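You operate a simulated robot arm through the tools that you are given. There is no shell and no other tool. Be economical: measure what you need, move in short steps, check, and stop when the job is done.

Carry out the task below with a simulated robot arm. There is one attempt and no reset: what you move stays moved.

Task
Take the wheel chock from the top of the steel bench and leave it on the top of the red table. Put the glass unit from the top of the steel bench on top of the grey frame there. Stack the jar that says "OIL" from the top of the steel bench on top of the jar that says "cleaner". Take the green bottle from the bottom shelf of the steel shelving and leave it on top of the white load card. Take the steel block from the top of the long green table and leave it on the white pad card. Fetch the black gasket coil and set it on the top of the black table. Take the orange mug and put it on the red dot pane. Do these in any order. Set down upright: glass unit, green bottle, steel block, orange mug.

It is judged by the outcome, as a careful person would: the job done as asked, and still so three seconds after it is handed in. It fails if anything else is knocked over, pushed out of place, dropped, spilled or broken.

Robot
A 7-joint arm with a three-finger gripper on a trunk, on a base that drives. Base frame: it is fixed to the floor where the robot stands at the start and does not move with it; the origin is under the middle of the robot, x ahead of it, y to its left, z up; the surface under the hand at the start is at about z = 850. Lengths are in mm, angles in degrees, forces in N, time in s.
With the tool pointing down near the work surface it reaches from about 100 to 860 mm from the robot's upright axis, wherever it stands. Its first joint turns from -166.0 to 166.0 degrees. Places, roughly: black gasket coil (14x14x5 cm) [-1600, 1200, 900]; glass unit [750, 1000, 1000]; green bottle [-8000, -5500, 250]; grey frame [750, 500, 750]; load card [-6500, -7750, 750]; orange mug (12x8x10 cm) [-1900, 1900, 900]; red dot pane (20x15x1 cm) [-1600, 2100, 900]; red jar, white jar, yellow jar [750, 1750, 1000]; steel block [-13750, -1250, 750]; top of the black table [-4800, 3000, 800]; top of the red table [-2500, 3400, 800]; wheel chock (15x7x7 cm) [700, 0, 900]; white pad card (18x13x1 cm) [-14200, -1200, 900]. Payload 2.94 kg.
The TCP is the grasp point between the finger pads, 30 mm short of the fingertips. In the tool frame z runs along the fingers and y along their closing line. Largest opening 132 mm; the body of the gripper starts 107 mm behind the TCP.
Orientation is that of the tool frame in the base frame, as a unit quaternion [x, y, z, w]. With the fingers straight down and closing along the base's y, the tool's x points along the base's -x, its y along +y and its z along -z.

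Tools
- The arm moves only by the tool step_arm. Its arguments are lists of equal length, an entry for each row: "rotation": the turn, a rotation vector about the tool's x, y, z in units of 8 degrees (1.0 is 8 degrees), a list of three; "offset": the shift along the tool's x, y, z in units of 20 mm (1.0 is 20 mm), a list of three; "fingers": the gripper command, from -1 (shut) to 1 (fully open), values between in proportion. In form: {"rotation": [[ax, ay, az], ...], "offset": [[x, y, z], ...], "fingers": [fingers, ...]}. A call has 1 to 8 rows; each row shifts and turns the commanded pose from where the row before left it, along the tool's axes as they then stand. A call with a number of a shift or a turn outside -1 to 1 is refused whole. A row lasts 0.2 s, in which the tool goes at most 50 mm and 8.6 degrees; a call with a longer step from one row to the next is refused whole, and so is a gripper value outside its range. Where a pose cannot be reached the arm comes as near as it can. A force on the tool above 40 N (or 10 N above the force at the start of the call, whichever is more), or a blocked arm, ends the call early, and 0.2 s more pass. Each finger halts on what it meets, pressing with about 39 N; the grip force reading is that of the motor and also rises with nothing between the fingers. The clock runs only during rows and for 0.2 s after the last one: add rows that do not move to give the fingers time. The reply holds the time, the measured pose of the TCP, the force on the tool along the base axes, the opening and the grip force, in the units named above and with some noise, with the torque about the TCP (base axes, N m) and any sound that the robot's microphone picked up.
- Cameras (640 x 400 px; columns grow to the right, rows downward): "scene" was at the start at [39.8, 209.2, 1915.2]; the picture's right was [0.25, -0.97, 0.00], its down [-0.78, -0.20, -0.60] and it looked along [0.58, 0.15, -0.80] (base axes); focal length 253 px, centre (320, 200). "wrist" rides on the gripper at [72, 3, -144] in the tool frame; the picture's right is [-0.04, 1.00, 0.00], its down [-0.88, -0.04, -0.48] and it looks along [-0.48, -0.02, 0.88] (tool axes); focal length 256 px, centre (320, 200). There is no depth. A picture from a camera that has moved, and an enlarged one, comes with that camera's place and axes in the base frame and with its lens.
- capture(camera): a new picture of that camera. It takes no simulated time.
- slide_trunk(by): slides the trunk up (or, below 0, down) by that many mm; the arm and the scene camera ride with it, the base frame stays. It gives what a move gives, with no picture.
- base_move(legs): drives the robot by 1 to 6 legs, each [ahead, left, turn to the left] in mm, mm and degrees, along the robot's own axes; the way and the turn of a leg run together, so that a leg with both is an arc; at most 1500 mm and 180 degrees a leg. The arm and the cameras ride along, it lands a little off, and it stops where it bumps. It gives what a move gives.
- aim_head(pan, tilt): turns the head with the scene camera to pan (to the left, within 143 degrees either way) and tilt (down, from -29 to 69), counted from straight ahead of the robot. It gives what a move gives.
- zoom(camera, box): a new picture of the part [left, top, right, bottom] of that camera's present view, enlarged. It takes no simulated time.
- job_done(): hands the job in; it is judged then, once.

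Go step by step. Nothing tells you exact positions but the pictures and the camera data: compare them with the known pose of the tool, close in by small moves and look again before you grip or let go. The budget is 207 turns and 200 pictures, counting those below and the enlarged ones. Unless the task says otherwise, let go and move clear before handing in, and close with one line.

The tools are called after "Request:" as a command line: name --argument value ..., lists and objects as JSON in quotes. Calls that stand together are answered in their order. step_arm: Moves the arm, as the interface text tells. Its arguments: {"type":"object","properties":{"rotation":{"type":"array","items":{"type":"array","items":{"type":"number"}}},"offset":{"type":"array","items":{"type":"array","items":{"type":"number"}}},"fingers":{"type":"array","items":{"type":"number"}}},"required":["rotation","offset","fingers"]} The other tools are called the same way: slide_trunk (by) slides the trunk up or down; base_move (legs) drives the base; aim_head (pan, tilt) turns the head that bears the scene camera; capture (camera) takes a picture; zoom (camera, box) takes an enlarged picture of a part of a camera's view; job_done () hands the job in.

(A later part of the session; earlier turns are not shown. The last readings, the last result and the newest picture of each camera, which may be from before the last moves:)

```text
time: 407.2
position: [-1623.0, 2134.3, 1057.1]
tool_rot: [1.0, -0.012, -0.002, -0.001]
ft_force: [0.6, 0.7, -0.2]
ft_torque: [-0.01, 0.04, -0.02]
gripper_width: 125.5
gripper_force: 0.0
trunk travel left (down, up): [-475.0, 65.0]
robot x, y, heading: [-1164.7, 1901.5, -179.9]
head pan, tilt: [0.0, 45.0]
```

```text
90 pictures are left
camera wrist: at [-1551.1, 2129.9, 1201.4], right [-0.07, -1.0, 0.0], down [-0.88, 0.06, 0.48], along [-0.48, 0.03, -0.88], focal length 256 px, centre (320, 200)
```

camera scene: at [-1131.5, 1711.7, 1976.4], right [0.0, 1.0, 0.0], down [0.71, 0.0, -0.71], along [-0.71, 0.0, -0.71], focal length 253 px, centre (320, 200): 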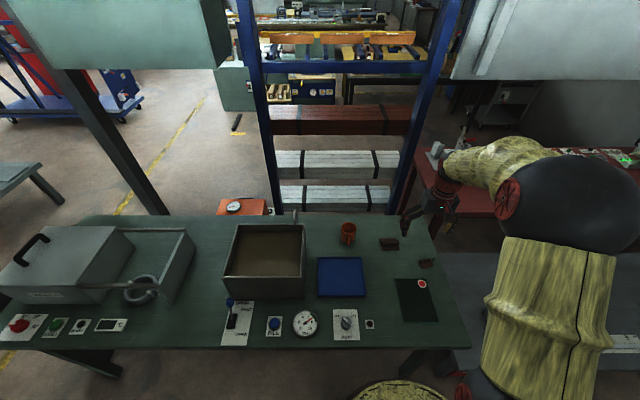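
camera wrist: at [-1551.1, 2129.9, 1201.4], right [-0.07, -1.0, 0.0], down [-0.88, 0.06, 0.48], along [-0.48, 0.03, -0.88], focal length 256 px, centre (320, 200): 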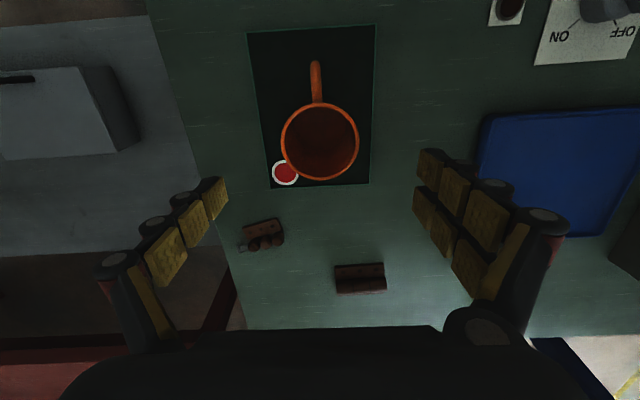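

Mug is on the pane. Raising and retracting, then setting off for the west area.

Request:
step_arm --rotation '[[0, 0, 0], [0, 0, 0], [0, 0, 0], [0, 0, 0], [0, 0, 0], [0, 0, 0], [0, 0, 0], [0, 0, 0]]' --offset '[[0, 0, -1], [0, 0, -1], [0, 0, -1], [0, 0, -1], [0, 0, -1], [0, 0, -1], [0, 0, -1], [0, 0, -1]]' --fingers '[1, 1, 1, 1, 1, 1, 1, 1]'

Request:
step_arm --rotation '[[0, 0, 0], [0, 0, 0], [0, 0, 0], [0, 0, 0], [0, 0, 0]]' --offset '[[0.5, 0.8, -1], [0.5, 0.8, -1], [0.5, 0.8, -1], [0.5, 0.8, -1], [0.5, 0.8, 0]]' --fingers '[1, 1, 1, 1, 1]'

Request:
base_move --legs '[[-500, 0, 0], [0, 1150, 0], [0, 1150, 0], [1400, 0, 0], [1400, 0, 0], [1400, 0, 0]]'

Request:
aim_head --pan 25 --tilt 15

Request:
capture --camera "scene"

```text
time: 409.1
position: [-1622.8, 2134.2, 1219.8]
tool_rot: [1.0, -0.011, -0.003, 0.0]
ft_force: [0.7, -0.2, 0.3]
ft_torque: [-0.01, -0.02, -0.02]
gripper_width: 131.7
gripper_force: 0.1
trunk travel left (down, up): [-475.0, 65.0]
robot x, y, heading: [-1160.5, 1904.2, -179.8]
head pan, tilt: [0.0, 45.0]
```

```text
time: 410.2
position: [-1574.1, 2053.6, 1296.7]
tool_rot: [1.0, -0.011, -0.003, 0.0]
ft_force: [-0.8, -0.2, -0.1]
ft_torque: [0.0, 0.0, -0.01]
gripper_width: 132.0
gripper_force: 0.0
trunk travel left (down, up): [-475.0, 65.0]
robot x, y, heading: [-1159.9, 1903.5, -180.2]
head pan, tilt: [0.0, 45.0]
```

```text
time: 443.9
position: [-5306.0, -202.1, 1296.1]
tool_rot: [1.0, -0.02, -0.002, 0.0]
ft_force: [-0.2, 0.6, -0.2]
ft_torque: [-0.01, -0.01, -0.03]
gripper_width: 131.9
gripper_force: 0.1
trunk travel left (down, up): [-475.0, 65.0]
robot x, y, heading: [-4898.7, -361.7, 179.2]
head pan, tilt: [0.0, 45.0]
```

```text
time: 444.8
position: [-5305.9, -202.5, 1296.0]
tool_rot: [1.0, -0.019, -0.003, 0.0]
ft_force: [0.9, 0.0, -0.1]
ft_torque: [-0.01, 0.01, 0.03]
gripper_width: 132.0
gripper_force: 0.0
trunk travel left (down, up): [-475.0, 65.0]
robot x, y, heading: [-4898.2, -360.1, 179.2]
head pan, tilt: [25.0, 15.0]
```

```text
89 pictures are left
camera scene: at [-4957.0, -589.6, 2023.1], right [-0.41, 0.91, 0.0], down [0.24, 0.11, -0.97], along [-0.88, -0.4, -0.26], focal length 253 px, centre (320, 200)
```

scene: 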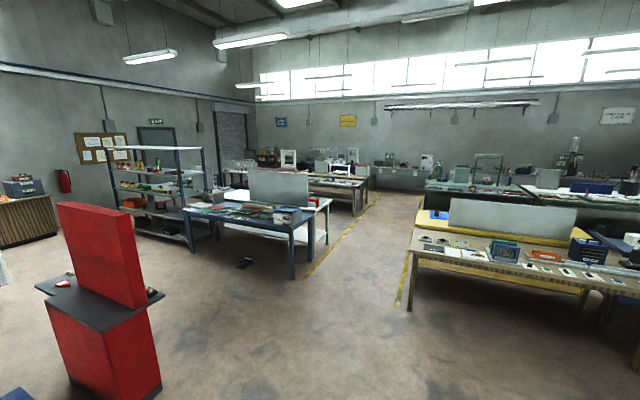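

I see the steel shelving with bottles ahead-left. Driving west then south to stand in front of it.

Request:
base_move --legs '[[1400, 0, 0], [350, 1000, 0], [0, 1400, 0], [0, 1400, 0]]'

Request:
aim_head --pan 15 --tilt 25

Request:
capture --camera "scene"

```text
time: 470.2
position: [-7197.1, -3979.7, 1296.4]
tool_rot: [1.0, -0.01, -0.003, 0.0]
ft_force: [0.6, -0.6, 0.0]
ft_torque: [0.0, 0.04, -0.02]
gripper_width: 132.1
gripper_force: 0.0
trunk travel left (down, up): [-475.0, 65.0]
robot x, y, heading: [-6787.3, -4130.4, -179.6]
head pan, tilt: [25.0, 15.0]
```

```text
time: 471.0
position: [-7197.1, -3979.3, 1297.5]
tool_rot: [1.0, -0.01, -0.003, 0.0]
ft_force: [0.2, 0.1, 0.1]
ft_torque: [-0.03, -0.01, -0.02]
gripper_width: 132.0
gripper_force: 0.1
trunk travel left (down, up): [-475.0, 65.0]
robot x, y, heading: [-6786.3, -4125.8, -179.6]
head pan, tilt: [15.0, 25.0]
```

```text
88 pictures are left
camera scene: at [-6844.9, -4344.0, 2007.0], right [-0.26, 0.96, 0.0], down [0.41, 0.11, -0.91], along [-0.87, -0.24, -0.42], focal length 253 px, centre (320, 200)
```

scene: 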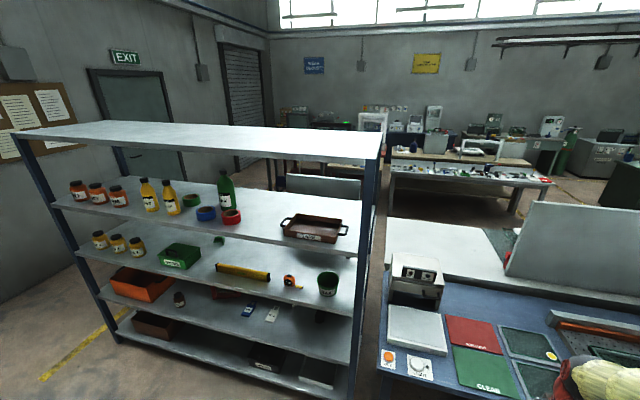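

Request:
base_move --legs '[[0, 1150, 0]]'

Request:
aim_head --pan 0 --tilt 45

Request:
capture --camera "scene"

```text
time: 476.8
position: [-7192.1, -5128.3, 1298.3]
tool_rot: [1.0, -0.011, -0.003, 0.001]
ft_force: [0.6, -0.4, 0.7]
ft_torque: [0.02, 0.01, -0.01]
gripper_width: 131.9
gripper_force: 0.1
trunk travel left (down, up): [-475.0, 65.0]
robot x, y, heading: [-6781.9, -5277.5, -180.0]
head pan, tilt: [15.0, 25.0]
```

```text
time: 477.7
position: [-7193.0, -5129.5, 1297.6]
tool_rot: [1.0, -0.011, -0.002, -0.001]
ft_force: [-0.1, -0.9, -0.5]
ft_torque: [-0.02, 0.0, 0.01]
gripper_width: 132.2
gripper_force: 0.1
trunk travel left (down, up): [-475.0, 65.0]
robot x, y, heading: [-6778.5, -5277.3, -179.9]
head pan, tilt: [0.0, 45.0]
```

```text
87 pictures are left
camera scene: at [-6834.8, -5470.9, 1976.4], right [0.0, 1.0, 0.0], down [0.71, 0.0, -0.71], along [-0.71, 0.0, -0.71], focal length 253 px, centre (320, 200)
```

scene: 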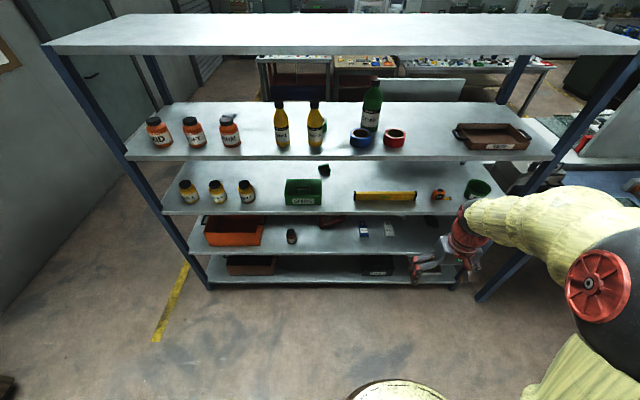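

I need to see the bottom shelf; lowering the trunk for a lower viewpoint.

Request:
slide_trunk --by -470

Request:
aim_head --pan 0 --tilt 40

Request:
capture --camera "scene"

Request:
capture --camera "wrist"

```text
refused: -470 is not a number from -400 to 400
```

```text
time: 478.3
position: [-7193.1, -5128.4, 1296.0]
tool_rot: [1.0, -0.012, -0.003, -0.001]
ft_force: [0.4, 0.7, -0.3]
ft_torque: [-0.01, 0.03, 0.02]
gripper_width: 131.9
gripper_force: 0.0
trunk travel left (down, up): [-475.0, 65.0]
robot x, y, heading: [-6782.8, -5280.8, -179.9]
head pan, tilt: [0.0, 40.0]
```

```text
86 pictures are left
camera scene: at [-6838.4, -5470.8, 1983.6], right [0.0, 1.0, 0.0], down [0.64, 0.0, -0.77], along [-0.77, 0.0, -0.64], focal length 253 px, centre (320, 200)
```

scene: 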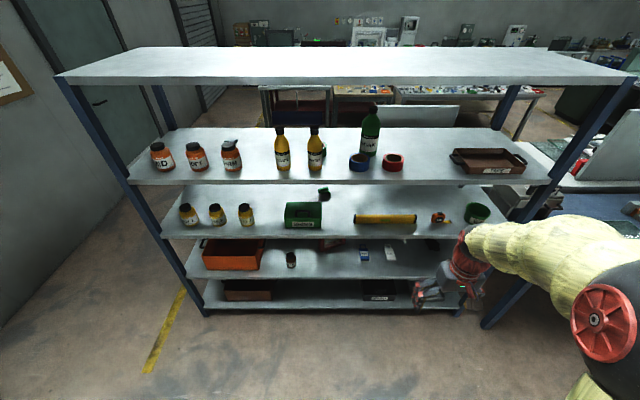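

```text
85 pictures are left
camera wrist: at [-7120.9, -5133.6, 1439.9], right [-0.07, -1.0, 0.0], down [-0.88, 0.06, 0.48], along [-0.48, 0.03, -0.88], focal length 256 px, centre (320, 200)
```

wrist: 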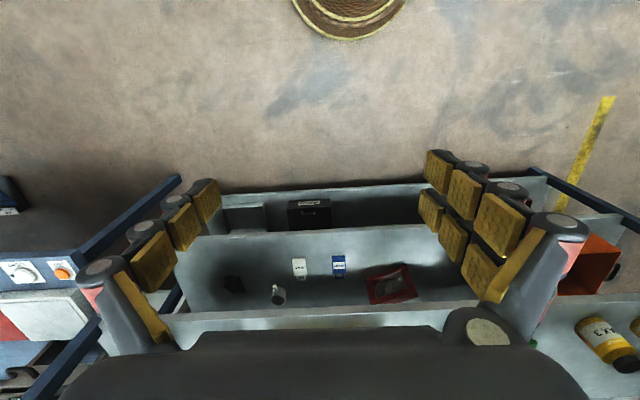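

Request:
slide_trunk --by -400

Request:
aim_head --pan 0 --tilt 35

Request:
capture --camera "scene"

Request:
capture --camera "wrist"

```text
time: 482.1
position: [-7192.9, -5127.9, 898.3]
tool_rot: [1.0, -0.012, -0.003, 0.0]
ft_force: [-0.3, 0.5, -0.6]
ft_torque: [0.02, 0.0, -0.05]
gripper_width: 132.0
gripper_force: 0.1
trunk travel left (down, up): [-75.0, 465.0]
robot x, y, heading: [-6780.8, -5279.6, -180.1]
head pan, tilt: [0.0, 40.0]
```

```text
time: 482.8
position: [-7192.4, -5129.1, 895.8]
tool_rot: [1.0, -0.011, -0.003, 0.0]
ft_force: [0.6, -0.6, 0.1]
ft_torque: [-0.01, 0.01, 0.02]
gripper_width: 132.1
gripper_force: 0.0
trunk travel left (down, up): [-75.0, 465.0]
robot x, y, heading: [-6782.1, -5280.3, -180.0]
head pan, tilt: [0.0, 35.0]
```

```text
84 pictures are left
camera scene: at [-6841.4, -5470.8, 1591.2], right [0.0, 1.0, 0.0], down [0.57, 0.0, -0.82], along [-0.82, 0.0, -0.57], focal length 253 px, centre (320, 200)
```

scene: 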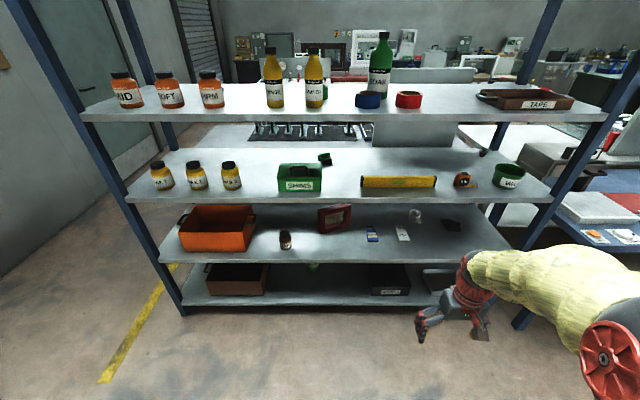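

```text
83 pictures are left
camera wrist: at [-7120.8, -5133.6, 1039.9], right [-0.07, -1.0, 0.0], down [-0.88, 0.06, 0.48], along [-0.48, 0.03, -0.88], focal length 256 px, centre (320, 200)
```

wrist: 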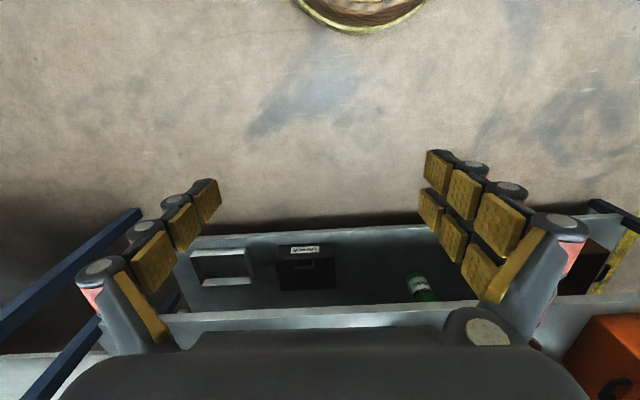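

A green bottle stands on the bottom shelf at ≈(-8000,-5506); gap to the next shelf is ~z 133–480. I must reach in horizontally. Lowering fully, shifting the base, extending, and pitching the tool forward.

Request:
slide_trunk --by -75

Request:
base_move --legs '[[0, 300, 0]]'

Request:
step_arm --rotation '[[0, 0, 0], [0, 0, 0], [0, 0, 0], [0, 0, 0], [0, 0, 0], [0, 0, 0], [0, 0, 0], [0, 0, 0]]' --offset '[[-1, 0.5, 0.5], [-1, 0.5, 0.5], [-1, 0.5, 0.5], [-1, 0.5, 0.5], [-1, 0.5, 0.5], [-1, 0.5, 0.5], [-1, 0.5, 0.5], [-1, 0.5, 0.5]]' --fingers '[1, 1, 1, 1, 1, 1, 1, 1]'

Request:
step_arm --rotation '[[0, -1, 0], [0, -1, 0], [0, -1, 0], [0, -1, 0], [0, -1, 0], [0, -1, 0], [0, -1, 0], [0, -1, 0]]' --offset '[[-1, 0, 0], [-1, 0, 0], [-1, 0, 0.2], [-1, 0, 0.4], [-1, 0, 0.6], [-0.5, 0, 0.8], [-0.5, 0, 0.8], [0, 0, 0.5]]' --fingers '[1, 1, 1, 1, 1, 1, 1, 1]'

Request:
capture --camera "wrist"

Request:
capture --camera "scene"

```text
time: 483.9
position: [-7192.5, -5129.4, 823.6]
tool_rot: [1.0, -0.012, -0.003, -0.001]
ft_force: [-0.9, 0.7, -0.2]
ft_torque: [0.0, 0.01, 0.0]
gripper_width: 131.8
gripper_force: 0.1
trunk travel left (down, up): [0.0, 540.0]
robot x, y, heading: [-6781.3, -5282.0, -179.7]
head pan, tilt: [0.0, 35.0]
```

```text
time: 486.0
position: [-7193.3, -5425.8, 821.5]
tool_rot: [1.0, -0.013, -0.003, 0.0]
ft_force: [0.1, -0.9, 0.1]
ft_torque: [0.01, -0.01, 0.03]
gripper_width: 131.9
gripper_force: 0.1
trunk travel left (down, up): [0.0, 540.0]
robot x, y, heading: [-6777.6, -5579.7, 180.1]
head pan, tilt: [0.0, 35.0]
```

```text
time: 487.8
position: [-7355.5, -5500.1, 742.2]
tool_rot: [1.0, -0.013, -0.002, 0.001]
ft_force: [0.8, -0.2, 0.3]
ft_torque: [0.0, 0.01, 0.0]
gripper_width: 131.9
gripper_force: 0.0
trunk travel left (down, up): [0.0, 540.0]
robot x, y, heading: [-6781.7, -5576.1, 180.2]
head pan, tilt: [0.0, 35.0]
```

```text
time: 489.6
position: [-7483.6, -5531.8, 733.6]
tool_rot: [0.895, 0.01, -0.442, 0.05]
ft_force: [-0.7, -0.5, -0.3]
ft_torque: [-0.01, -0.06, 0.02]
gripper_width: 132.1
gripper_force: 0.0
out of reach, approached as far as the arm can: row 6, 7, 8
trunk travel left (down, up): [0.0, 540.0]
robot x, y, heading: [-6782.7, -5582.3, 179.8]
head pan, tilt: [0.0, 35.0]
```

```text
82 pictures are left
camera wrist: at [-7325.6, -5521.7, 763.1], right [0.04, -0.99, 0.12], down [-0.16, 0.11, 0.98], along [-0.99, -0.05, -0.16], focal length 256 px, centre (320, 200)
```

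wrist: 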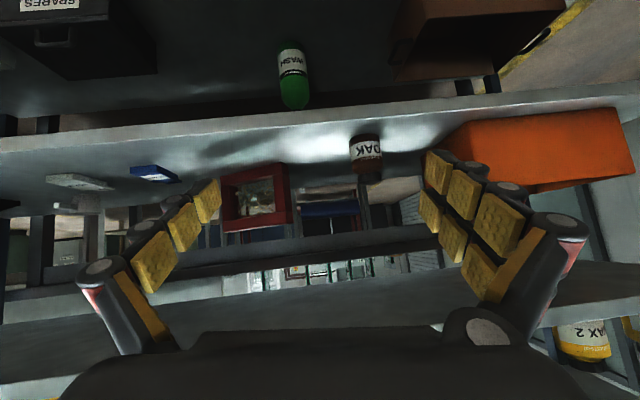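

```text
81 pictures are left
camera scene: at [-6841.8, -5767.9, 1516.2], right [0.0, 1.0, 0.0], down [0.57, 0.0, -0.82], along [-0.82, 0.0, -0.57], focal length 253 px, centre (320, 200)
```

scene: 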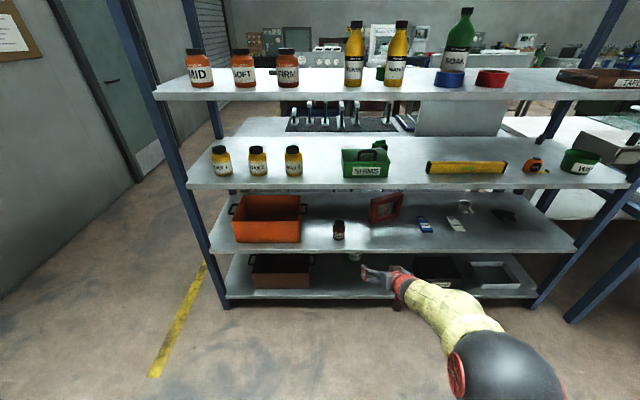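

The pitch hits a reach limit at this height. I'll move down and back a bit along the tool's x axis and see if the pose becomes reachable.

Request:
step_arm --rotation '[[0, 0, 0], [0, 0, 0], [0, 0, 0], [0, 0, 0], [0, 0, 0], [0, 0, 0], [0, 0, 0], [0, 0, 0]]' --offset '[[1, 0, 0], [1, 0, 0], [1, 0, 0], [1, 0, 0], [1, 0, 0], [1, 0, 0], [1, 0, 0], [1, 0, 0]]' --fingers '[1, 1, 1, 1, 1, 1, 1, 1]'

Request:
step_arm --rotation '[[0, 0, 0], [0, 0, 0], [0, 0, 0], [0, 0, 0], [0, 0, 0], [0, 0, 0], [0, 0, 0], [0, 0, 0]]' --offset '[[1, 0, 0], [1, 0, 0], [1, 0, 0], [1, 0, 0], [1, 0, 0], [1, 0, 0], [1, 0, 0], [1, 0, 0]]' --fingers '[1, 1, 1, 1, 1, 1, 1, 1]'

Request:
capture --camera "scene"

Request:
capture --camera "wrist"

```text
time: 491.4
position: [-7383.2, -5534.6, 606.8]
tool_rot: [0.896, 0.011, -0.442, 0.05]
ft_force: [0.0, -0.1, -0.4]
ft_torque: [-0.02, 0.0, 0.0]
gripper_width: 132.1
gripper_force: 0.0
trunk travel left (down, up): [0.0, 540.0]
robot x, y, heading: [-6778.2, -5576.9, 179.9]
head pan, tilt: [0.0, 35.0]
```

```text
time: 493.2
position: [-7298.9, -5535.1, 486.4]
tool_rot: [0.897, 0.007, -0.438, 0.059]
ft_force: [-0.6, 0.0, -1.2]
ft_torque: [0.01, 0.0, 0.0]
gripper_width: 132.3
gripper_force: 0.1
out of reach, approached as far as the arm can: row 7, 8
trunk travel left (down, up): [0.0, 540.0]
robot x, y, heading: [-6784.1, -5576.8, 180.0]
head pan, tilt: [0.0, 35.0]
```

```text
80 pictures are left
camera scene: at [-6841.7, -5768.0, 1516.2], right [0.0, 1.0, 0.0], down [0.57, 0.0, -0.82], along [-0.82, 0.0, -0.57], focal length 253 px, centre (320, 200)
```

scene: 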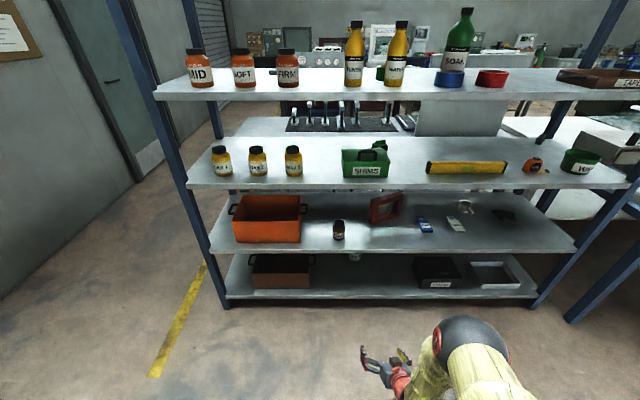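

```text
79 pictures are left
camera wrist: at [-7142.7, -5525.4, 517.5], right [0.04, -0.99, 0.13], down [-0.17, 0.13, 0.98], along [-0.98, -0.06, -0.16], focal length 256 px, centre (320, 200)
```

wrist: 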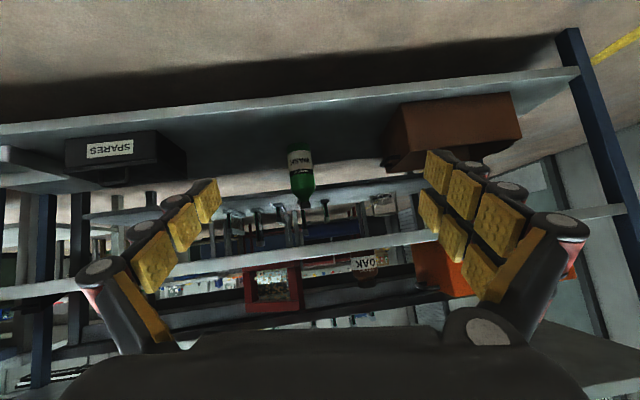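

The bottle ("WASH") stands between the spares box and the brown box. Extending forward (where the forearm is flatter), fixing the roll, then trying to pitch further.

Request:
step_arm --rotation '[[0, 0, 0], [0, 0, 0], [0, 0, 0], [0.4, 0, -0.15], [0.4, 0, -0.15], [0, 0, 0], [0, 0, 0], [0, 0, 0]]' --offset '[[-0.609, 0, 0.793], [-0.609, 0, 0.793], [-0.609, 0, 0.793], [-0.609, 0, 0.793], [-0.609, 0, 0.793], [-0.609, 0, 0.793], [-0.609, 0, 0.793], [-0.609, 0, 0.793]]' --fingers '[1, 1, 1, 1, 1, 1, 1, 1]'

Request:
step_arm --rotation '[[0, 0, 0], [0, 0, 0], [0, 0, 0], [0, -0.5, 0], [0, -0.5, 0], [0, -0.5, 0], [0, -0.5, 0]]' --offset '[[-0.609, 0, 0.793], [-0.609, 0, 0.793], [-0.609, 0, 0.793], [0, 0, 0], [0, 0, 0], [0, 0, 0], [0, 0, 0]]' --fingers '[1, 1, 1, 1, 1, 1, 1]'

```text
time: 495.0
position: [-7461.4, -5526.3, 492.3]
tool_rot: [0.899, 0.003, -0.438, 0.023]
ft_force: [0.4, -0.7, 0.8]
ft_torque: [0.01, 0.02, 0.01]
gripper_width: 131.9
gripper_force: 0.0
out of reach, approached as far as the arm can: row 4, 5
trunk travel left (down, up): [0.0, 540.0]
robot x, y, heading: [-6781.6, -5577.7, 180.0]
head pan, tilt: [0.0, 35.0]
```

```text
time: 496.6
position: [-7508.2, -5514.6, 511.8]
tool_rot: [0.829, 0.002, -0.558, 0.027]
ft_force: [0.0, -0.7, -0.2]
ft_torque: [-0.03, -0.04, 0.04]
gripper_width: 131.9
gripper_force: 0.0
out of reach, approached as far as the arm can: row 5, 6, 7
trunk travel left (down, up): [0.0, 540.0]
robot x, y, heading: [-6782.4, -5578.5, 179.8]
head pan, tilt: [0.0, 35.0]
```

Pitch ≈68° is reachable here. Lowering to z≈290 in front of the shelf and looking.

Request:
step_arm --rotation '[[0, 0, 0], [0, 0, 0], [0, 0, 0], [0, 0, 0], [0, 0, 0], [0, 0, 0], [0, 0, 0], [0, 0, 0]]' --offset '[[0.927, 0, 0.375], [0.927, 0, 0.375], [0.927, 0, 0.375], [0.927, 0, 0.375], [0.927, 0, 0.375], [0.927, 0, 0.375], [0.927, 0, 0.375], [0.927, 0, 0.375]]' --fingers '[1, 1, 1, 1, 1, 1, 1, 1]'

Request:
capture --camera "wrist"

```text
time: 498.4
position: [-7493.6, -5508.4, 366.3]
tool_rot: [0.829, 0.004, -0.559, 0.026]
ft_force: [0.2, 0.4, 0.1]
ft_torque: [-0.03, -0.03, -0.04]
gripper_width: 131.7
gripper_force: 0.1
out of reach, approached as far as the arm can: row 1, 3, 7
trunk travel left (down, up): [0.0, 540.0]
robot x, y, heading: [-6782.3, -5578.2, 180.0]
head pan, tilt: [0.0, 35.0]
```

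```text
78 pictures are left
camera wrist: at [-7334.3, -5507.2, 353.0], right [0.02, -1.0, 0.08], down [0.11, 0.08, 0.99], along [-0.99, -0.01, 0.11], focal length 256 px, centre (320, 200)
```

wrist: 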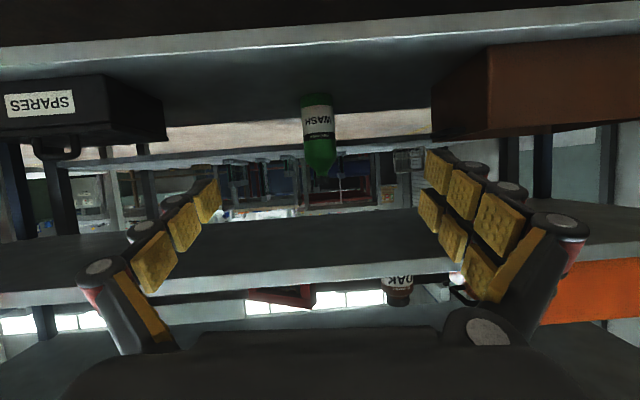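

Clear view: bottle at y≈-5525, base z≈165, next shelf's underside ≈530. Lowering to z≈265 and correcting the roll a little.

Request:
step_arm --rotation '[[0, 0, -0.3], [0, 0, -0.3], [0, 0, 0], [0, 0, 0], [0, 0, 0], [0, 0, 0]]' --offset '[[0, 0, 0], [0, 0.5, 0], [0.927, 0.2, 0.375], [0.927, 0, 0.375], [0.927, 0, 0.375], [0.927, 0, 0.375]]' --fingers '[1, 1, 1, 1, 1, 1]'

Request:
capture --camera "wrist"

Request:
capture --camera "scene"

```text
time: 499.8
position: [-7509.5, -5524.6, 288.6]
tool_rot: [0.831, 0.018, -0.555, 0.025]
ft_force: [-0.7, 0.2, 1.0]
ft_torque: [0.0, -0.07, 0.02]
gripper_width: 131.8
gripper_force: 0.0
out of reach, approached as far as the arm can: row 1, 2, 6
trunk travel left (down, up): [0.0, 540.0]
robot x, y, heading: [-6781.1, -5576.6, 180.0]
head pan, tilt: [0.0, 35.0]
```

```text
77 pictures are left
camera wrist: at [-7349.5, -5518.4, 276.8], right [0.04, -1.0, 0.06], down [0.1, 0.07, 0.99], along [-0.99, -0.03, 0.1], focal length 256 px, centre (320, 200)
```

wrist: 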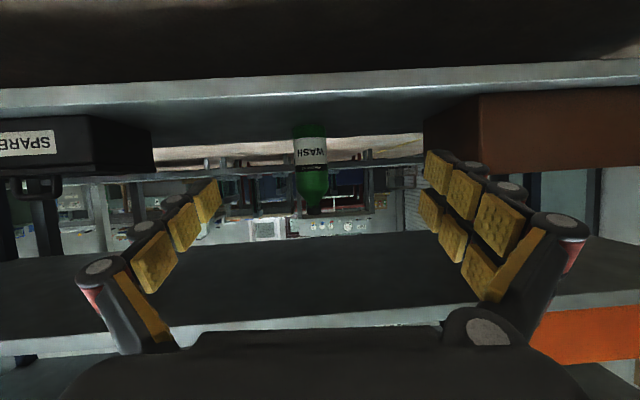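

```text
76 pictures are left
camera scene: at [-6841.8, -5768.0, 1516.2], right [0.0, 1.0, 0.0], down [0.57, 0.0, -0.82], along [-0.82, 0.0, -0.57], focal length 253 px, centre (320, 200)
```

scene: 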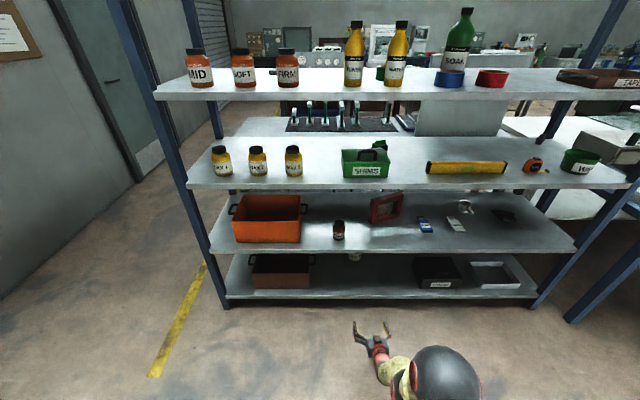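

Bottle body spans z≈157–300 at y≈-5525. Lowering 38 mm more and driving forward in stages.

Request:
step_arm --rotation '[[0, 0, 0], [0, 0, 0], [0, 0, 0]]' --offset '[[0.9, 0, 0.37], [0.9, 0, 0.37], [0, 0, 0]]' --fingers '[1, 1, 1]'

Request:
base_move --legs '[[300, 0, 0]]'

Request:
capture --camera "wrist"

```text
time: 500.6
position: [-7512.2, -5520.9, 250.9]
tool_rot: [0.831, 0.017, -0.555, 0.025]
ft_force: [0.8, 0.9, 0.6]
ft_torque: [-0.02, 0.02, -0.01]
gripper_width: 131.9
gripper_force: 0.0
trunk travel left (down, up): [0.0, 540.0]
robot x, y, heading: [-6783.9, -5579.6, 179.8]
head pan, tilt: [0.0, 35.0]
```

```text
time: 502.6
position: [-7810.5, -5517.5, 250.8]
tool_rot: [0.831, 0.015, -0.555, 0.024]
ft_force: [0.3, -0.1, -0.7]
ft_torque: [0.02, 0.01, 0.01]
gripper_width: 132.3
gripper_force: 0.0
trunk travel left (down, up): [0.0, 540.0]
robot x, y, heading: [-7075.4, -5578.2, 179.6]
head pan, tilt: [0.0, 35.0]
```

```text
75 pictures are left
camera wrist: at [-7651.5, -5513.0, 238.0], right [0.03, -1.0, 0.06], down [0.1, 0.07, 0.99], along [-0.99, -0.03, 0.1], focal length 256 px, centre (320, 200)
```

wrist: 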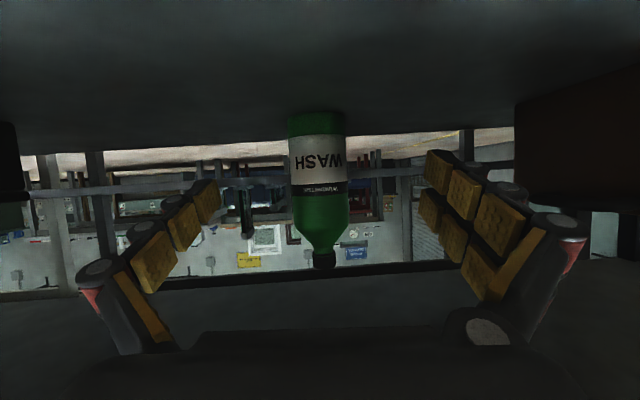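

Centred. Advancing 120 mm more and checking.

Request:
base_move --legs '[[120, 4, 0]]'

Request:
capture --camera "wrist"

```text
time: 503.9
position: [-7933.8, -5520.9, 250.6]
tool_rot: [0.831, 0.014, -0.556, 0.023]
ft_force: [0.0, 2.1, 1.0]
ft_torque: [0.0, 0.0, 0.0]
gripper_width: 132.1
gripper_force: 0.0
trunk travel left (down, up): [0.0, 540.0]
robot x, y, heading: [-7203.9, -5581.5, 179.8]
head pan, tilt: [0.0, 35.0]
```

```text
74 pictures are left
camera wrist: at [-7773.9, -5515.9, 238.1], right [0.03, -1.0, 0.06], down [0.1, 0.07, 0.99], along [-0.99, -0.03, 0.1], focal length 256 px, centre (320, 200)
```

wrist: 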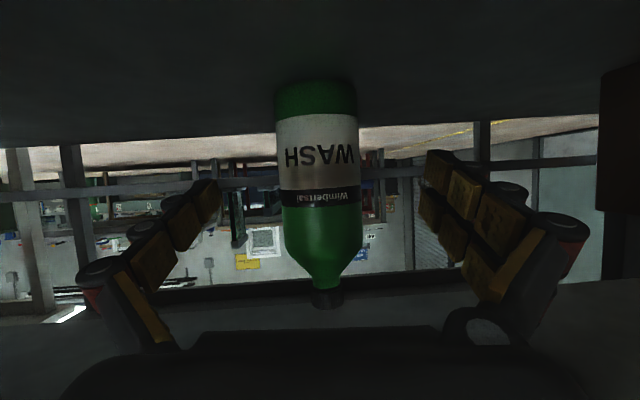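

Axis of the bottle is at x≈-8038. Advancing 95 mm, then closing.

Request:
base_move --legs '[[95, 4, 0]]'

Request:
capture --camera "wrist"

```text
time: 505.0
position: [-8028.9, -5524.7, 249.5]
tool_rot: [0.832, 0.015, -0.554, 0.023]
ft_force: [-0.4, -1.2, 0.4]
ft_torque: [0.01, 0.06, 0.02]
gripper_width: 131.9
gripper_force: 0.0
trunk travel left (down, up): [0.0, 540.0]
robot x, y, heading: [-7297.5, -5583.4, 180.0]
head pan, tilt: [0.0, 35.0]
```

```text
73 pictures are left
camera wrist: at [-7868.5, -5519.8, 238.1], right [0.03, -1.0, 0.06], down [0.1, 0.07, 0.99], along [-0.99, -0.03, 0.1], focal length 256 px, centre (320, 200)
```

wrist: 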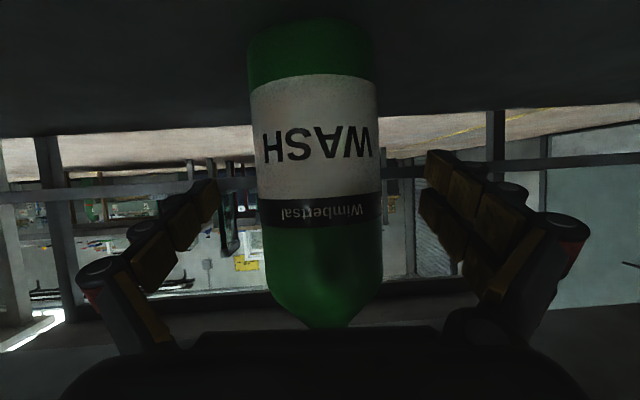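

Positioned around the bottle's body. Closing.

Request:
step_arm --rotation '[[0, 0, 0], [0, 0, 0], [0, 0, 0], [0, 0, 0], [0, 0, 0], [0, 0, 0]]' --offset '[[0, -0.1, 0], [0, 0, 0], [0, 0, 0], [0, 0, 0], [0, 0, 0], [0, 0, 0]]' --fingers '[0.6, 0.3, 0, -0.4, -1, -1]'

Request:
capture --camera "wrist"

```text
time: 506.4
position: [-8027.4, -5522.5, 250.0]
tool_rot: [0.831, 0.015, -0.555, 0.024]
ft_force: [1.7, -3.7, 2.4]
ft_torque: [0.06, -0.06, 0.06]
gripper_width: 86.9
gripper_force: 32.0
trunk travel left (down, up): [0.0, 540.0]
robot x, y, heading: [-7300.1, -5588.9, 179.7]
head pan, tilt: [0.0, 35.0]
```

```text
72 pictures are left
camera wrist: at [-7868.3, -5518.2, 238.1], right [0.03, -1.0, 0.06], down [0.1, 0.07, 0.99], along [-0.99, -0.03, 0.1], focal length 256 px, centre (320, 200)
```

wrist: 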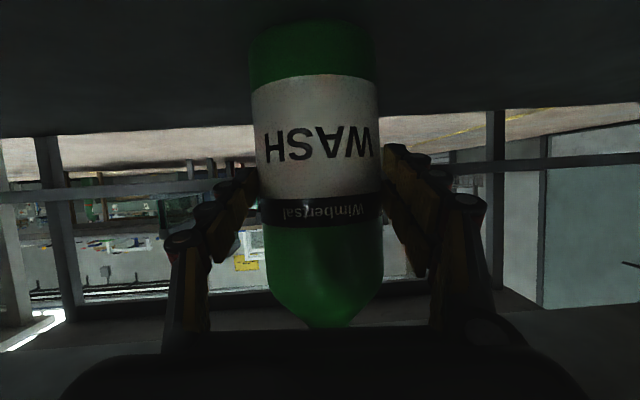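

Gripped. Lifting 45 mm and backing straight out.

Request:
step_arm --rotation '[[0, 0, 0], [0, 0, 0], [0, 0, 0], [0, 0, 0]]' --offset '[[-0.46, 0, -0.19], [-0.92, 0, -0.385], [-0.8, 0, -0.33], [0, 0, 0]]' --fingers '[-1, -1, -1, -1]'

Request:
capture --camera "wrist"

Request:
base_move --legs '[[-500, 0, 0]]'

Request:
capture --camera "scene"

```text
time: 507.4
position: [-8012.9, -5522.8, 281.3]
tool_rot: [0.838, 0.013, -0.545, 0.026]
ft_force: [0.3, -0.4, -8.9]
ft_torque: [0.01, -0.29, -0.03]
gripper_width: 86.9
gripper_force: 38.5
trunk travel left (down, up): [0.0, 540.0]
robot x, y, heading: [-7295.4, -5586.6, 179.7]
head pan, tilt: [0.0, 35.0]
```

```text
71 pictures are left
camera wrist: at [-7853.0, -5518.9, 274.0], right [0.03, -1.0, 0.07], down [0.07, 0.07, 0.99], along [-1.0, -0.03, 0.08], focal length 256 px, centre (320, 200)
```

wrist: 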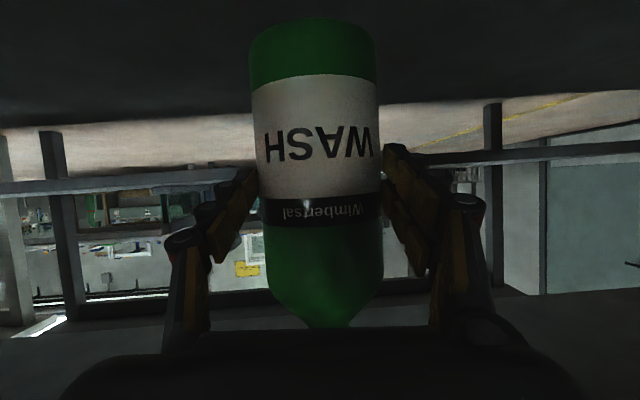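

```text
time: 510.3
position: [-7529.6, -5525.8, 296.3]
tool_rot: [0.831, 0.014, -0.555, 0.023]
ft_force: [0.1, 0.1, -9.2]
ft_torque: [0.03, -0.29, -0.02]
gripper_width: 86.6
gripper_force: 39.0
trunk travel left (down, up): [0.0, 540.0]
robot x, y, heading: [-6797.2, -5584.3, 179.8]
head pan, tilt: [0.0, 35.0]
```

```text
70 pictures are left
camera scene: at [-6860.0, -5776.1, 1516.2], right [0.01, 1.0, 0.0], down [0.57, 0.0, -0.82], along [-0.82, 0.0, -0.57], focal length 253 px, centre (320, 200)
```

scene: 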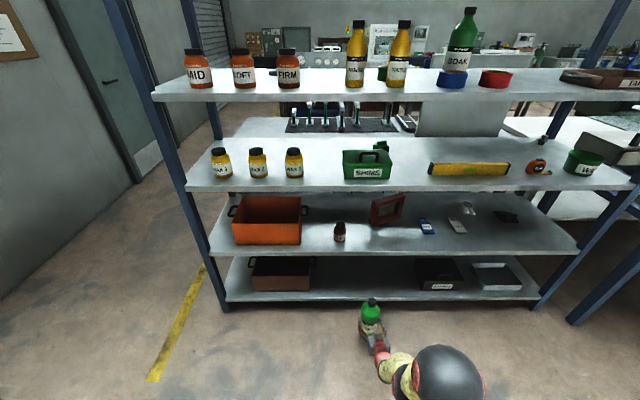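

Bottle is out, upright. Raising the trunk and turning left to face the bench with the load card.

Request:
base_move --legs '[[-200, 0, 0]]'

Request:
slide_trunk --by 400

Request:
slide_trunk --by 130

Request:
base_move --legs '[[0, 0, 90]]'

Request:
aim_head --pan 0 --tilt 30

Request:
capture --camera "scene"

```text
time: 511.9
position: [-7328.3, -5524.2, 295.7]
tool_rot: [0.832, 0.012, -0.554, 0.021]
ft_force: [0.4, 0.4, -9.0]
ft_torque: [-0.01, -0.3, -0.03]
gripper_width: 86.8
gripper_force: 38.5
trunk travel left (down, up): [0.0, 540.0]
robot x, y, heading: [-6598.7, -5587.1, 179.6]
head pan, tilt: [0.0, 35.0]
```

```text
time: 515.7
position: [-7328.7, -5523.9, 696.6]
tool_rot: [0.832, 0.013, -0.554, 0.023]
ft_force: [0.2, -0.8, -7.5]
ft_torque: [-0.01, -0.31, -0.01]
gripper_width: 86.5
gripper_force: 38.9
trunk travel left (down, up): [-400.0, 140.0]
robot x, y, heading: [-6599.7, -5589.5, 179.6]
head pan, tilt: [0.0, 35.0]
```

```text
time: 517.3
position: [-7328.2, -5524.3, 825.7]
tool_rot: [0.831, 0.014, -0.555, 0.023]
ft_force: [0.5, 0.0, -8.5]
ft_torque: [-0.03, -0.3, 0.01]
gripper_width: 86.3
gripper_force: 39.5
trunk travel left (down, up): [-530.0, 10.0]
robot x, y, heading: [-6599.1, -5591.8, 179.7]
head pan, tilt: [0.0, 35.0]
```

```text
time: 521.5
position: [-6664.9, -6317.9, 825.7]
tool_rot: [0.579, 0.597, -0.376, 0.408]
ft_force: [0.1, -0.9, -8.8]
ft_torque: [0.31, 0.03, -0.02]
gripper_width: 86.2
gripper_force: 38.8
trunk travel left (down, up): [-530.0, 10.0]
robot x, y, heading: [-6597.3, -5586.6, -90.9]
head pan, tilt: [0.0, 35.0]
```

```text
time: 522.2
position: [-6665.6, -6317.2, 825.8]
tool_rot: [0.58, 0.597, -0.376, 0.407]
ft_force: [0.2, 0.3, -10.1]
ft_torque: [0.32, -0.01, 0.01]
gripper_width: 85.9
gripper_force: 39.3
trunk travel left (down, up): [-530.0, 10.0]
robot x, y, heading: [-6597.8, -5588.0, -90.5]
head pan, tilt: [0.0, 30.0]
```

```text
69 pictures are left
camera scene: at [-6410.9, -5651.9, 2053.9], right [-1.0, 0.01, 0.0], down [0.01, 0.5, -0.87], along [-0.01, -0.87, -0.5], focal length 253 px, centre (320, 200)
```

scene: 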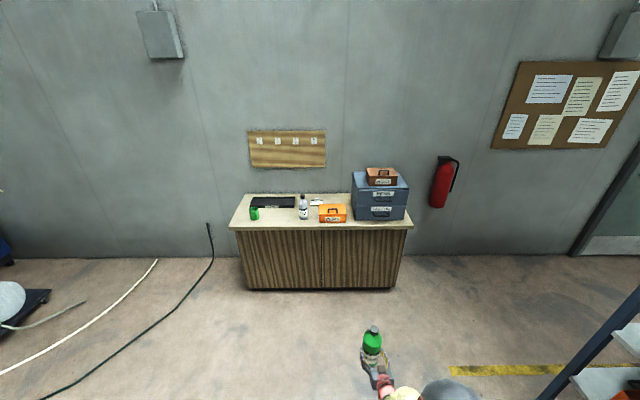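

Request:
zoom --camera "scene" --box '[220, 150, 420, 300]'

Request:
base_move --legs '[[700, 0, 0]]'

Request:
aim_head --pan 0 --tilt 42

Request:
capture --camera "scene"

```text
2.67 times, centred on (320, 225) of scene
camera zoom: at [-6410.9, -5651.9, 2053.9], right [-1.0, 0.01, 0.0], down [0.01, 0.5, -0.87], along [-0.01, -0.87, -0.5], focal length 675 px, centre (320, 133)
```

zoom: 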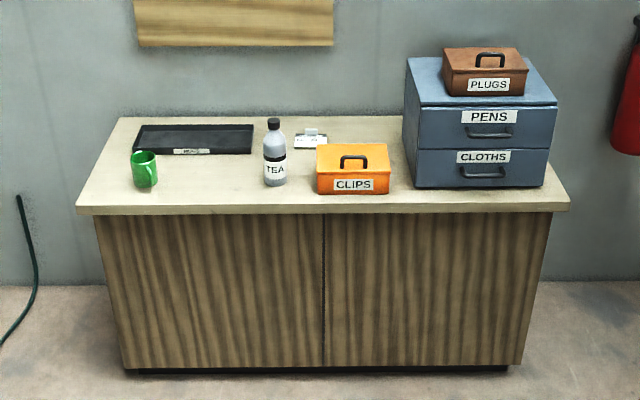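

```text
time: 526.0
position: [-6677.2, -7008.3, 824.7]
tool_rot: [0.581, 0.596, -0.377, 0.406]
ft_force: [-0.2, -1.1, -7.8]
ft_torque: [0.3, 0.0, 0.0]
gripper_width: 86.0
gripper_force: 38.7
trunk travel left (down, up): [-530.0, 10.0]
robot x, y, heading: [-6608.5, -6279.0, -90.6]
head pan, tilt: [0.0, 30.0]
```

```text
time: 526.7
position: [-6676.7, -7008.5, 825.1]
tool_rot: [0.582, 0.596, -0.377, 0.406]
ft_force: [0.5, 0.4, -8.5]
ft_torque: [0.31, 0.05, -0.02]
gripper_width: 85.9
gripper_force: 39.3
trunk travel left (down, up): [-530.0, 10.0]
robot x, y, heading: [-6603.3, -6277.2, -91.1]
head pan, tilt: [0.0, 42.0]
```

```text
67 pictures are left
camera scene: at [-6420.0, -6336.5, 2035.7], right [-1.0, 0.01, 0.0], down [0.01, 0.67, -0.74], along [-0.01, -0.74, -0.67], focal length 253 px, centre (320, 200)
```

scene: 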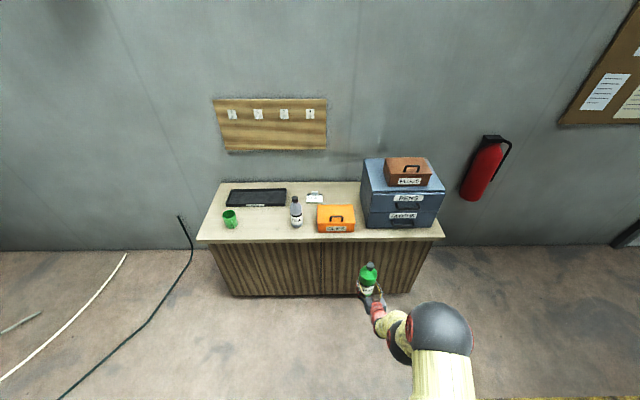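

Request:
zoom --camera "scene" --box '[280, 170, 370, 240]'

```text
5.71 times, centred on (325, 205) of scene
camera zoom: at [-6420.0, -6336.5, 2035.7], right [-1.0, 0.01, 0.0], down [0.01, 0.67, -0.74], along [-0.01, -0.74, -0.67], focal length 1447 px, centre (291, 171)
```

zoom: 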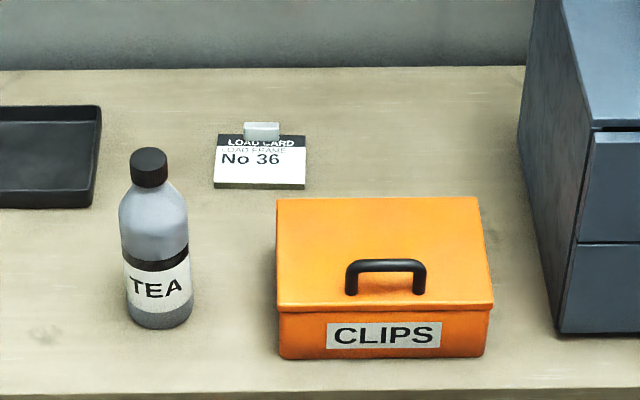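

The load card ("No 36") sits behind TEA and CLIPS, too tight for a horizontal gripper. I'll set the bottle down on the free table area to the left, regrasp it vertically, then place it from above. First raise and drive.

Request:
step_arm --rotation '[[0, 0, 0], [0, 0, 0], [0, 0, 0], [0, 0, 0], [0, 0, 0], [0, 0, 0], [0, 0, 0], [0, 0, 0]]' --offset '[[-0.92, 0, -0.385], [-0.92, 0, -0.385], [-0.92, 0, -0.385], [-0.92, 0, -0.385], [-0.92, 0, -0.385], [-0.92, 0, -0.385], [-0.92, 0, -0.385], [-0.92, 0, -0.385]]' --fingers '[-1, -1, -1, -1, -1, -1, -1, -1]'

Request:
base_move --legs '[[0, 585, 0]]'

Request:
capture --camera "scene"

Request:
capture --camera "wrist"

```text
time: 528.5
position: [-6680.3, -7007.3, 985.4]
tool_rot: [0.581, 0.596, -0.378, 0.406]
ft_force: [-1.2, 0.1, -10.4]
ft_torque: [0.31, 0.04, 0.01]
gripper_width: 85.8
gripper_force: 39.6
trunk travel left (down, up): [-530.0, 10.0]
robot x, y, heading: [-6607.6, -6280.3, -90.8]
head pan, tilt: [0.0, 42.0]
```

```text
time: 531.9
position: [-6089.1, -7014.5, 984.7]
tool_rot: [0.579, 0.597, -0.376, 0.408]
ft_force: [1.1, 0.1, -9.4]
ft_torque: [0.34, 0.03, -0.02]
gripper_width: 85.8
gripper_force: 39.2
trunk travel left (down, up): [-530.0, 10.0]
robot x, y, heading: [-6020.9, -6284.9, -90.4]
head pan, tilt: [0.0, 42.0]
```

```text
65 pictures are left
camera scene: at [-5831.3, -6343.1, 2035.6], right [-1.0, 0.01, 0.0], down [0.01, 0.67, -0.74], along [-0.01, -0.74, -0.67], focal length 253 px, centre (320, 200)
```

scene: 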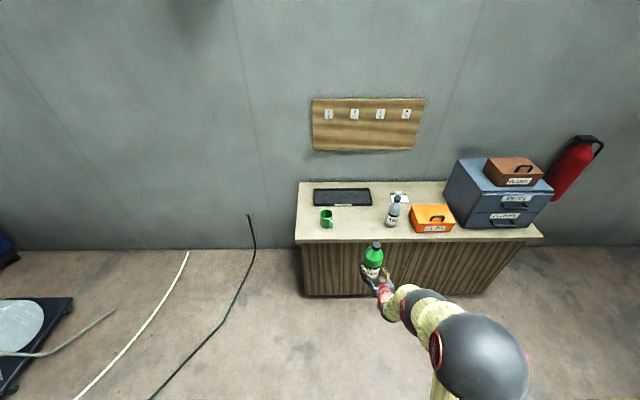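

```text
64 pictures are left
camera wrist: at [-6094.5, -6854.9, 972.7], right [1.0, 0.03, 0.06], down [-0.06, 0.1, 0.99], along [0.02, -0.99, 0.1], focal length 256 px, centre (320, 200)
```

wrist: 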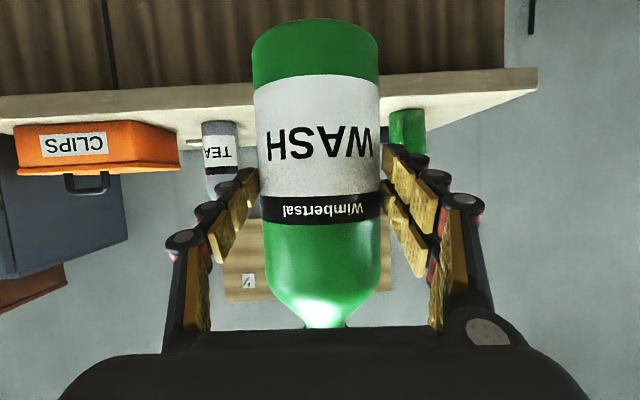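

Table top ≈z 855; path clear. Driving ahead 410 mm so the bottle is over the free area.

Request:
base_move --legs '[[400, 0, 0]]'

Request:
capture --camera "scene"

Request:
step_arm --rotation '[[0, 0, 0], [0, 0, 0], [0, 0, 0], [0, 0, 0], [0, 0, 0]]' --offset '[[0.46, 0, 0.19], [0.46, 0, 0.19], [0.23, 0, 0.096], [0.23, 0, 0.096], [0, 0, 0]]' --fingers '[-1, -1, -1, -1, -1]'

```text
time: 534.4
position: [-6092.6, -7422.7, 983.3]
tool_rot: [0.579, 0.598, -0.375, 0.407]
ft_force: [0.8, -0.8, -9.2]
ft_torque: [0.37, -0.03, 0.0]
gripper_width: 85.7
gripper_force: 38.9
trunk travel left (down, up): [-530.0, 10.0]
robot x, y, heading: [-6022.5, -6693.0, -90.6]
head pan, tilt: [0.0, 42.0]
```

```text
63 pictures are left
camera scene: at [-5836.3, -6751.6, 2035.6], right [-1.0, 0.01, 0.0], down [0.01, 0.67, -0.74], along [-0.01, -0.74, -0.67], focal length 253 px, centre (320, 200)
```

scene: 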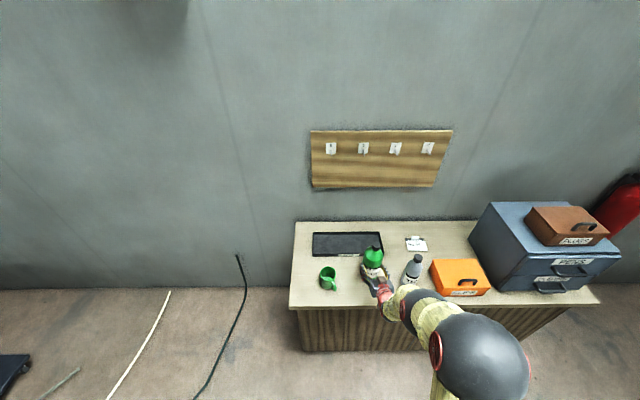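

```text
time: 535.6
position: [-6092.0, -7422.6, 954.4]
tool_rot: [0.579, 0.598, -0.376, 0.408]
ft_force: [-0.1, 0.2, -8.5]
ft_torque: [0.31, 0.04, -0.01]
gripper_width: 85.8
gripper_force: 38.8
trunk travel left (down, up): [-530.0, 10.0]
robot x, y, heading: [-6023.2, -6695.8, -90.6]
head pan, tilt: [0.0, 42.0]
```

Request:
step_arm --rotation '[[0, 0, 0], [0, 0, 0], [0, 0, 0], [0, 0, 0], [0, 0, 0], [0, 0, 0], [0, 0, 0], [0, 0, 0]]' --offset '[[0.138, 0, 0.058], [0.138, 0, 0.058], [0.138, 0, 0.058], [0.138, 0, 0.058], [0.138, 0, 0.058], [0.138, 0, 0.058], [0.138, 0, 0.058], [0, 0, 0]]' --fingers '[-1, -1, -1, -1, -1, -1, -1, -1]'

Request:
capture --camera "wrist"

```text
time: 537.4
position: [-6091.0, -7421.3, 935.7]
tool_rot: [0.578, 0.598, -0.377, 0.408]
ft_force: [10.2, 5.5, 24.5]
ft_torque: [-0.69, 0.33, 0.29]
gripper_width: 85.1
gripper_force: 38.5
trunk travel left (down, up): [-530.0, 10.0]
robot x, y, heading: [-6022.4, -6691.7, -90.2]
head pan, tilt: [0.0, 42.0]
```

```text
62 pictures are left
camera wrist: at [-6096.4, -7260.5, 923.2], right [1.0, 0.03, 0.06], down [-0.06, 0.1, 0.99], along [0.02, -0.99, 0.1], focal length 256 px, centre (320, 200)
```

wrist: 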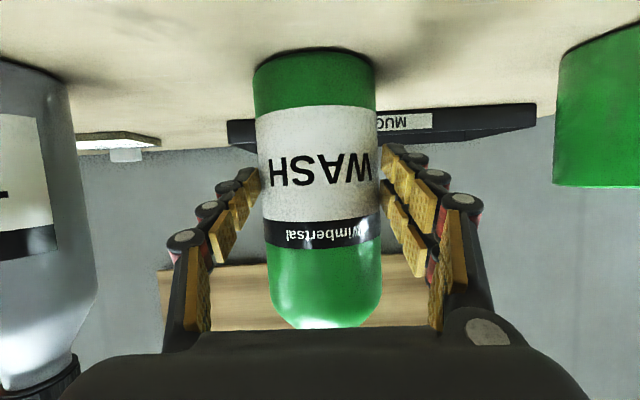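

Contact; the bottle slid slightly in the grip and stands on the table. Releasing slowly.

Request:
step_arm --rotation '[[0, 0, 0], [0, 0, 0], [0, 0, 0], [0, 0, 0], [0, 0, 0], [0, 0, 0], [0, 0, 0]]' --offset '[[-0.1, 0, -0.04], [0, 0, 0], [0, 0, 0], [0, 0, 0], [0, 0, 0], [0, 0, 0], [0, 0, 0]]' --fingers '[-1, 0.3, 0.36, 0.5, 0.7, 0.9, 1]'

Request:
capture --camera "wrist"

```text
time: 539.0
position: [-6091.3, -7421.7, 936.1]
tool_rot: [0.579, 0.598, -0.375, 0.407]
ft_force: [0.0, 0.1, 1.0]
ft_torque: [0.0, 0.03, -0.02]
gripper_width: 132.1
gripper_force: 0.1
trunk travel left (down, up): [-530.0, 10.0]
robot x, y, heading: [-6026.1, -6691.6, -90.5]
head pan, tilt: [0.0, 42.0]
```

```text
61 pictures are left
camera wrist: at [-6097.1, -7261.7, 924.0], right [1.0, 0.03, 0.06], down [-0.07, 0.1, 0.99], along [0.02, -0.99, 0.1], focal length 256 px, centre (320, 200)
```

wrist: 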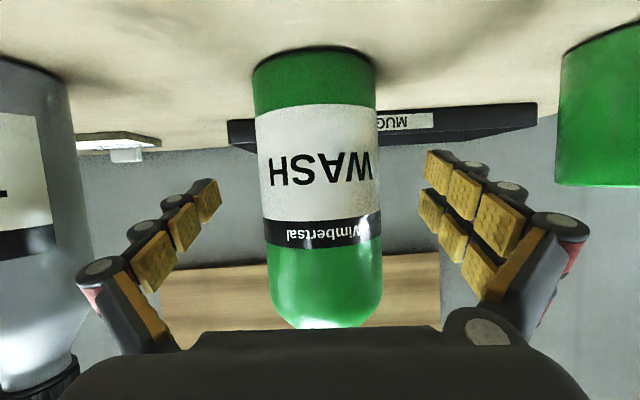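

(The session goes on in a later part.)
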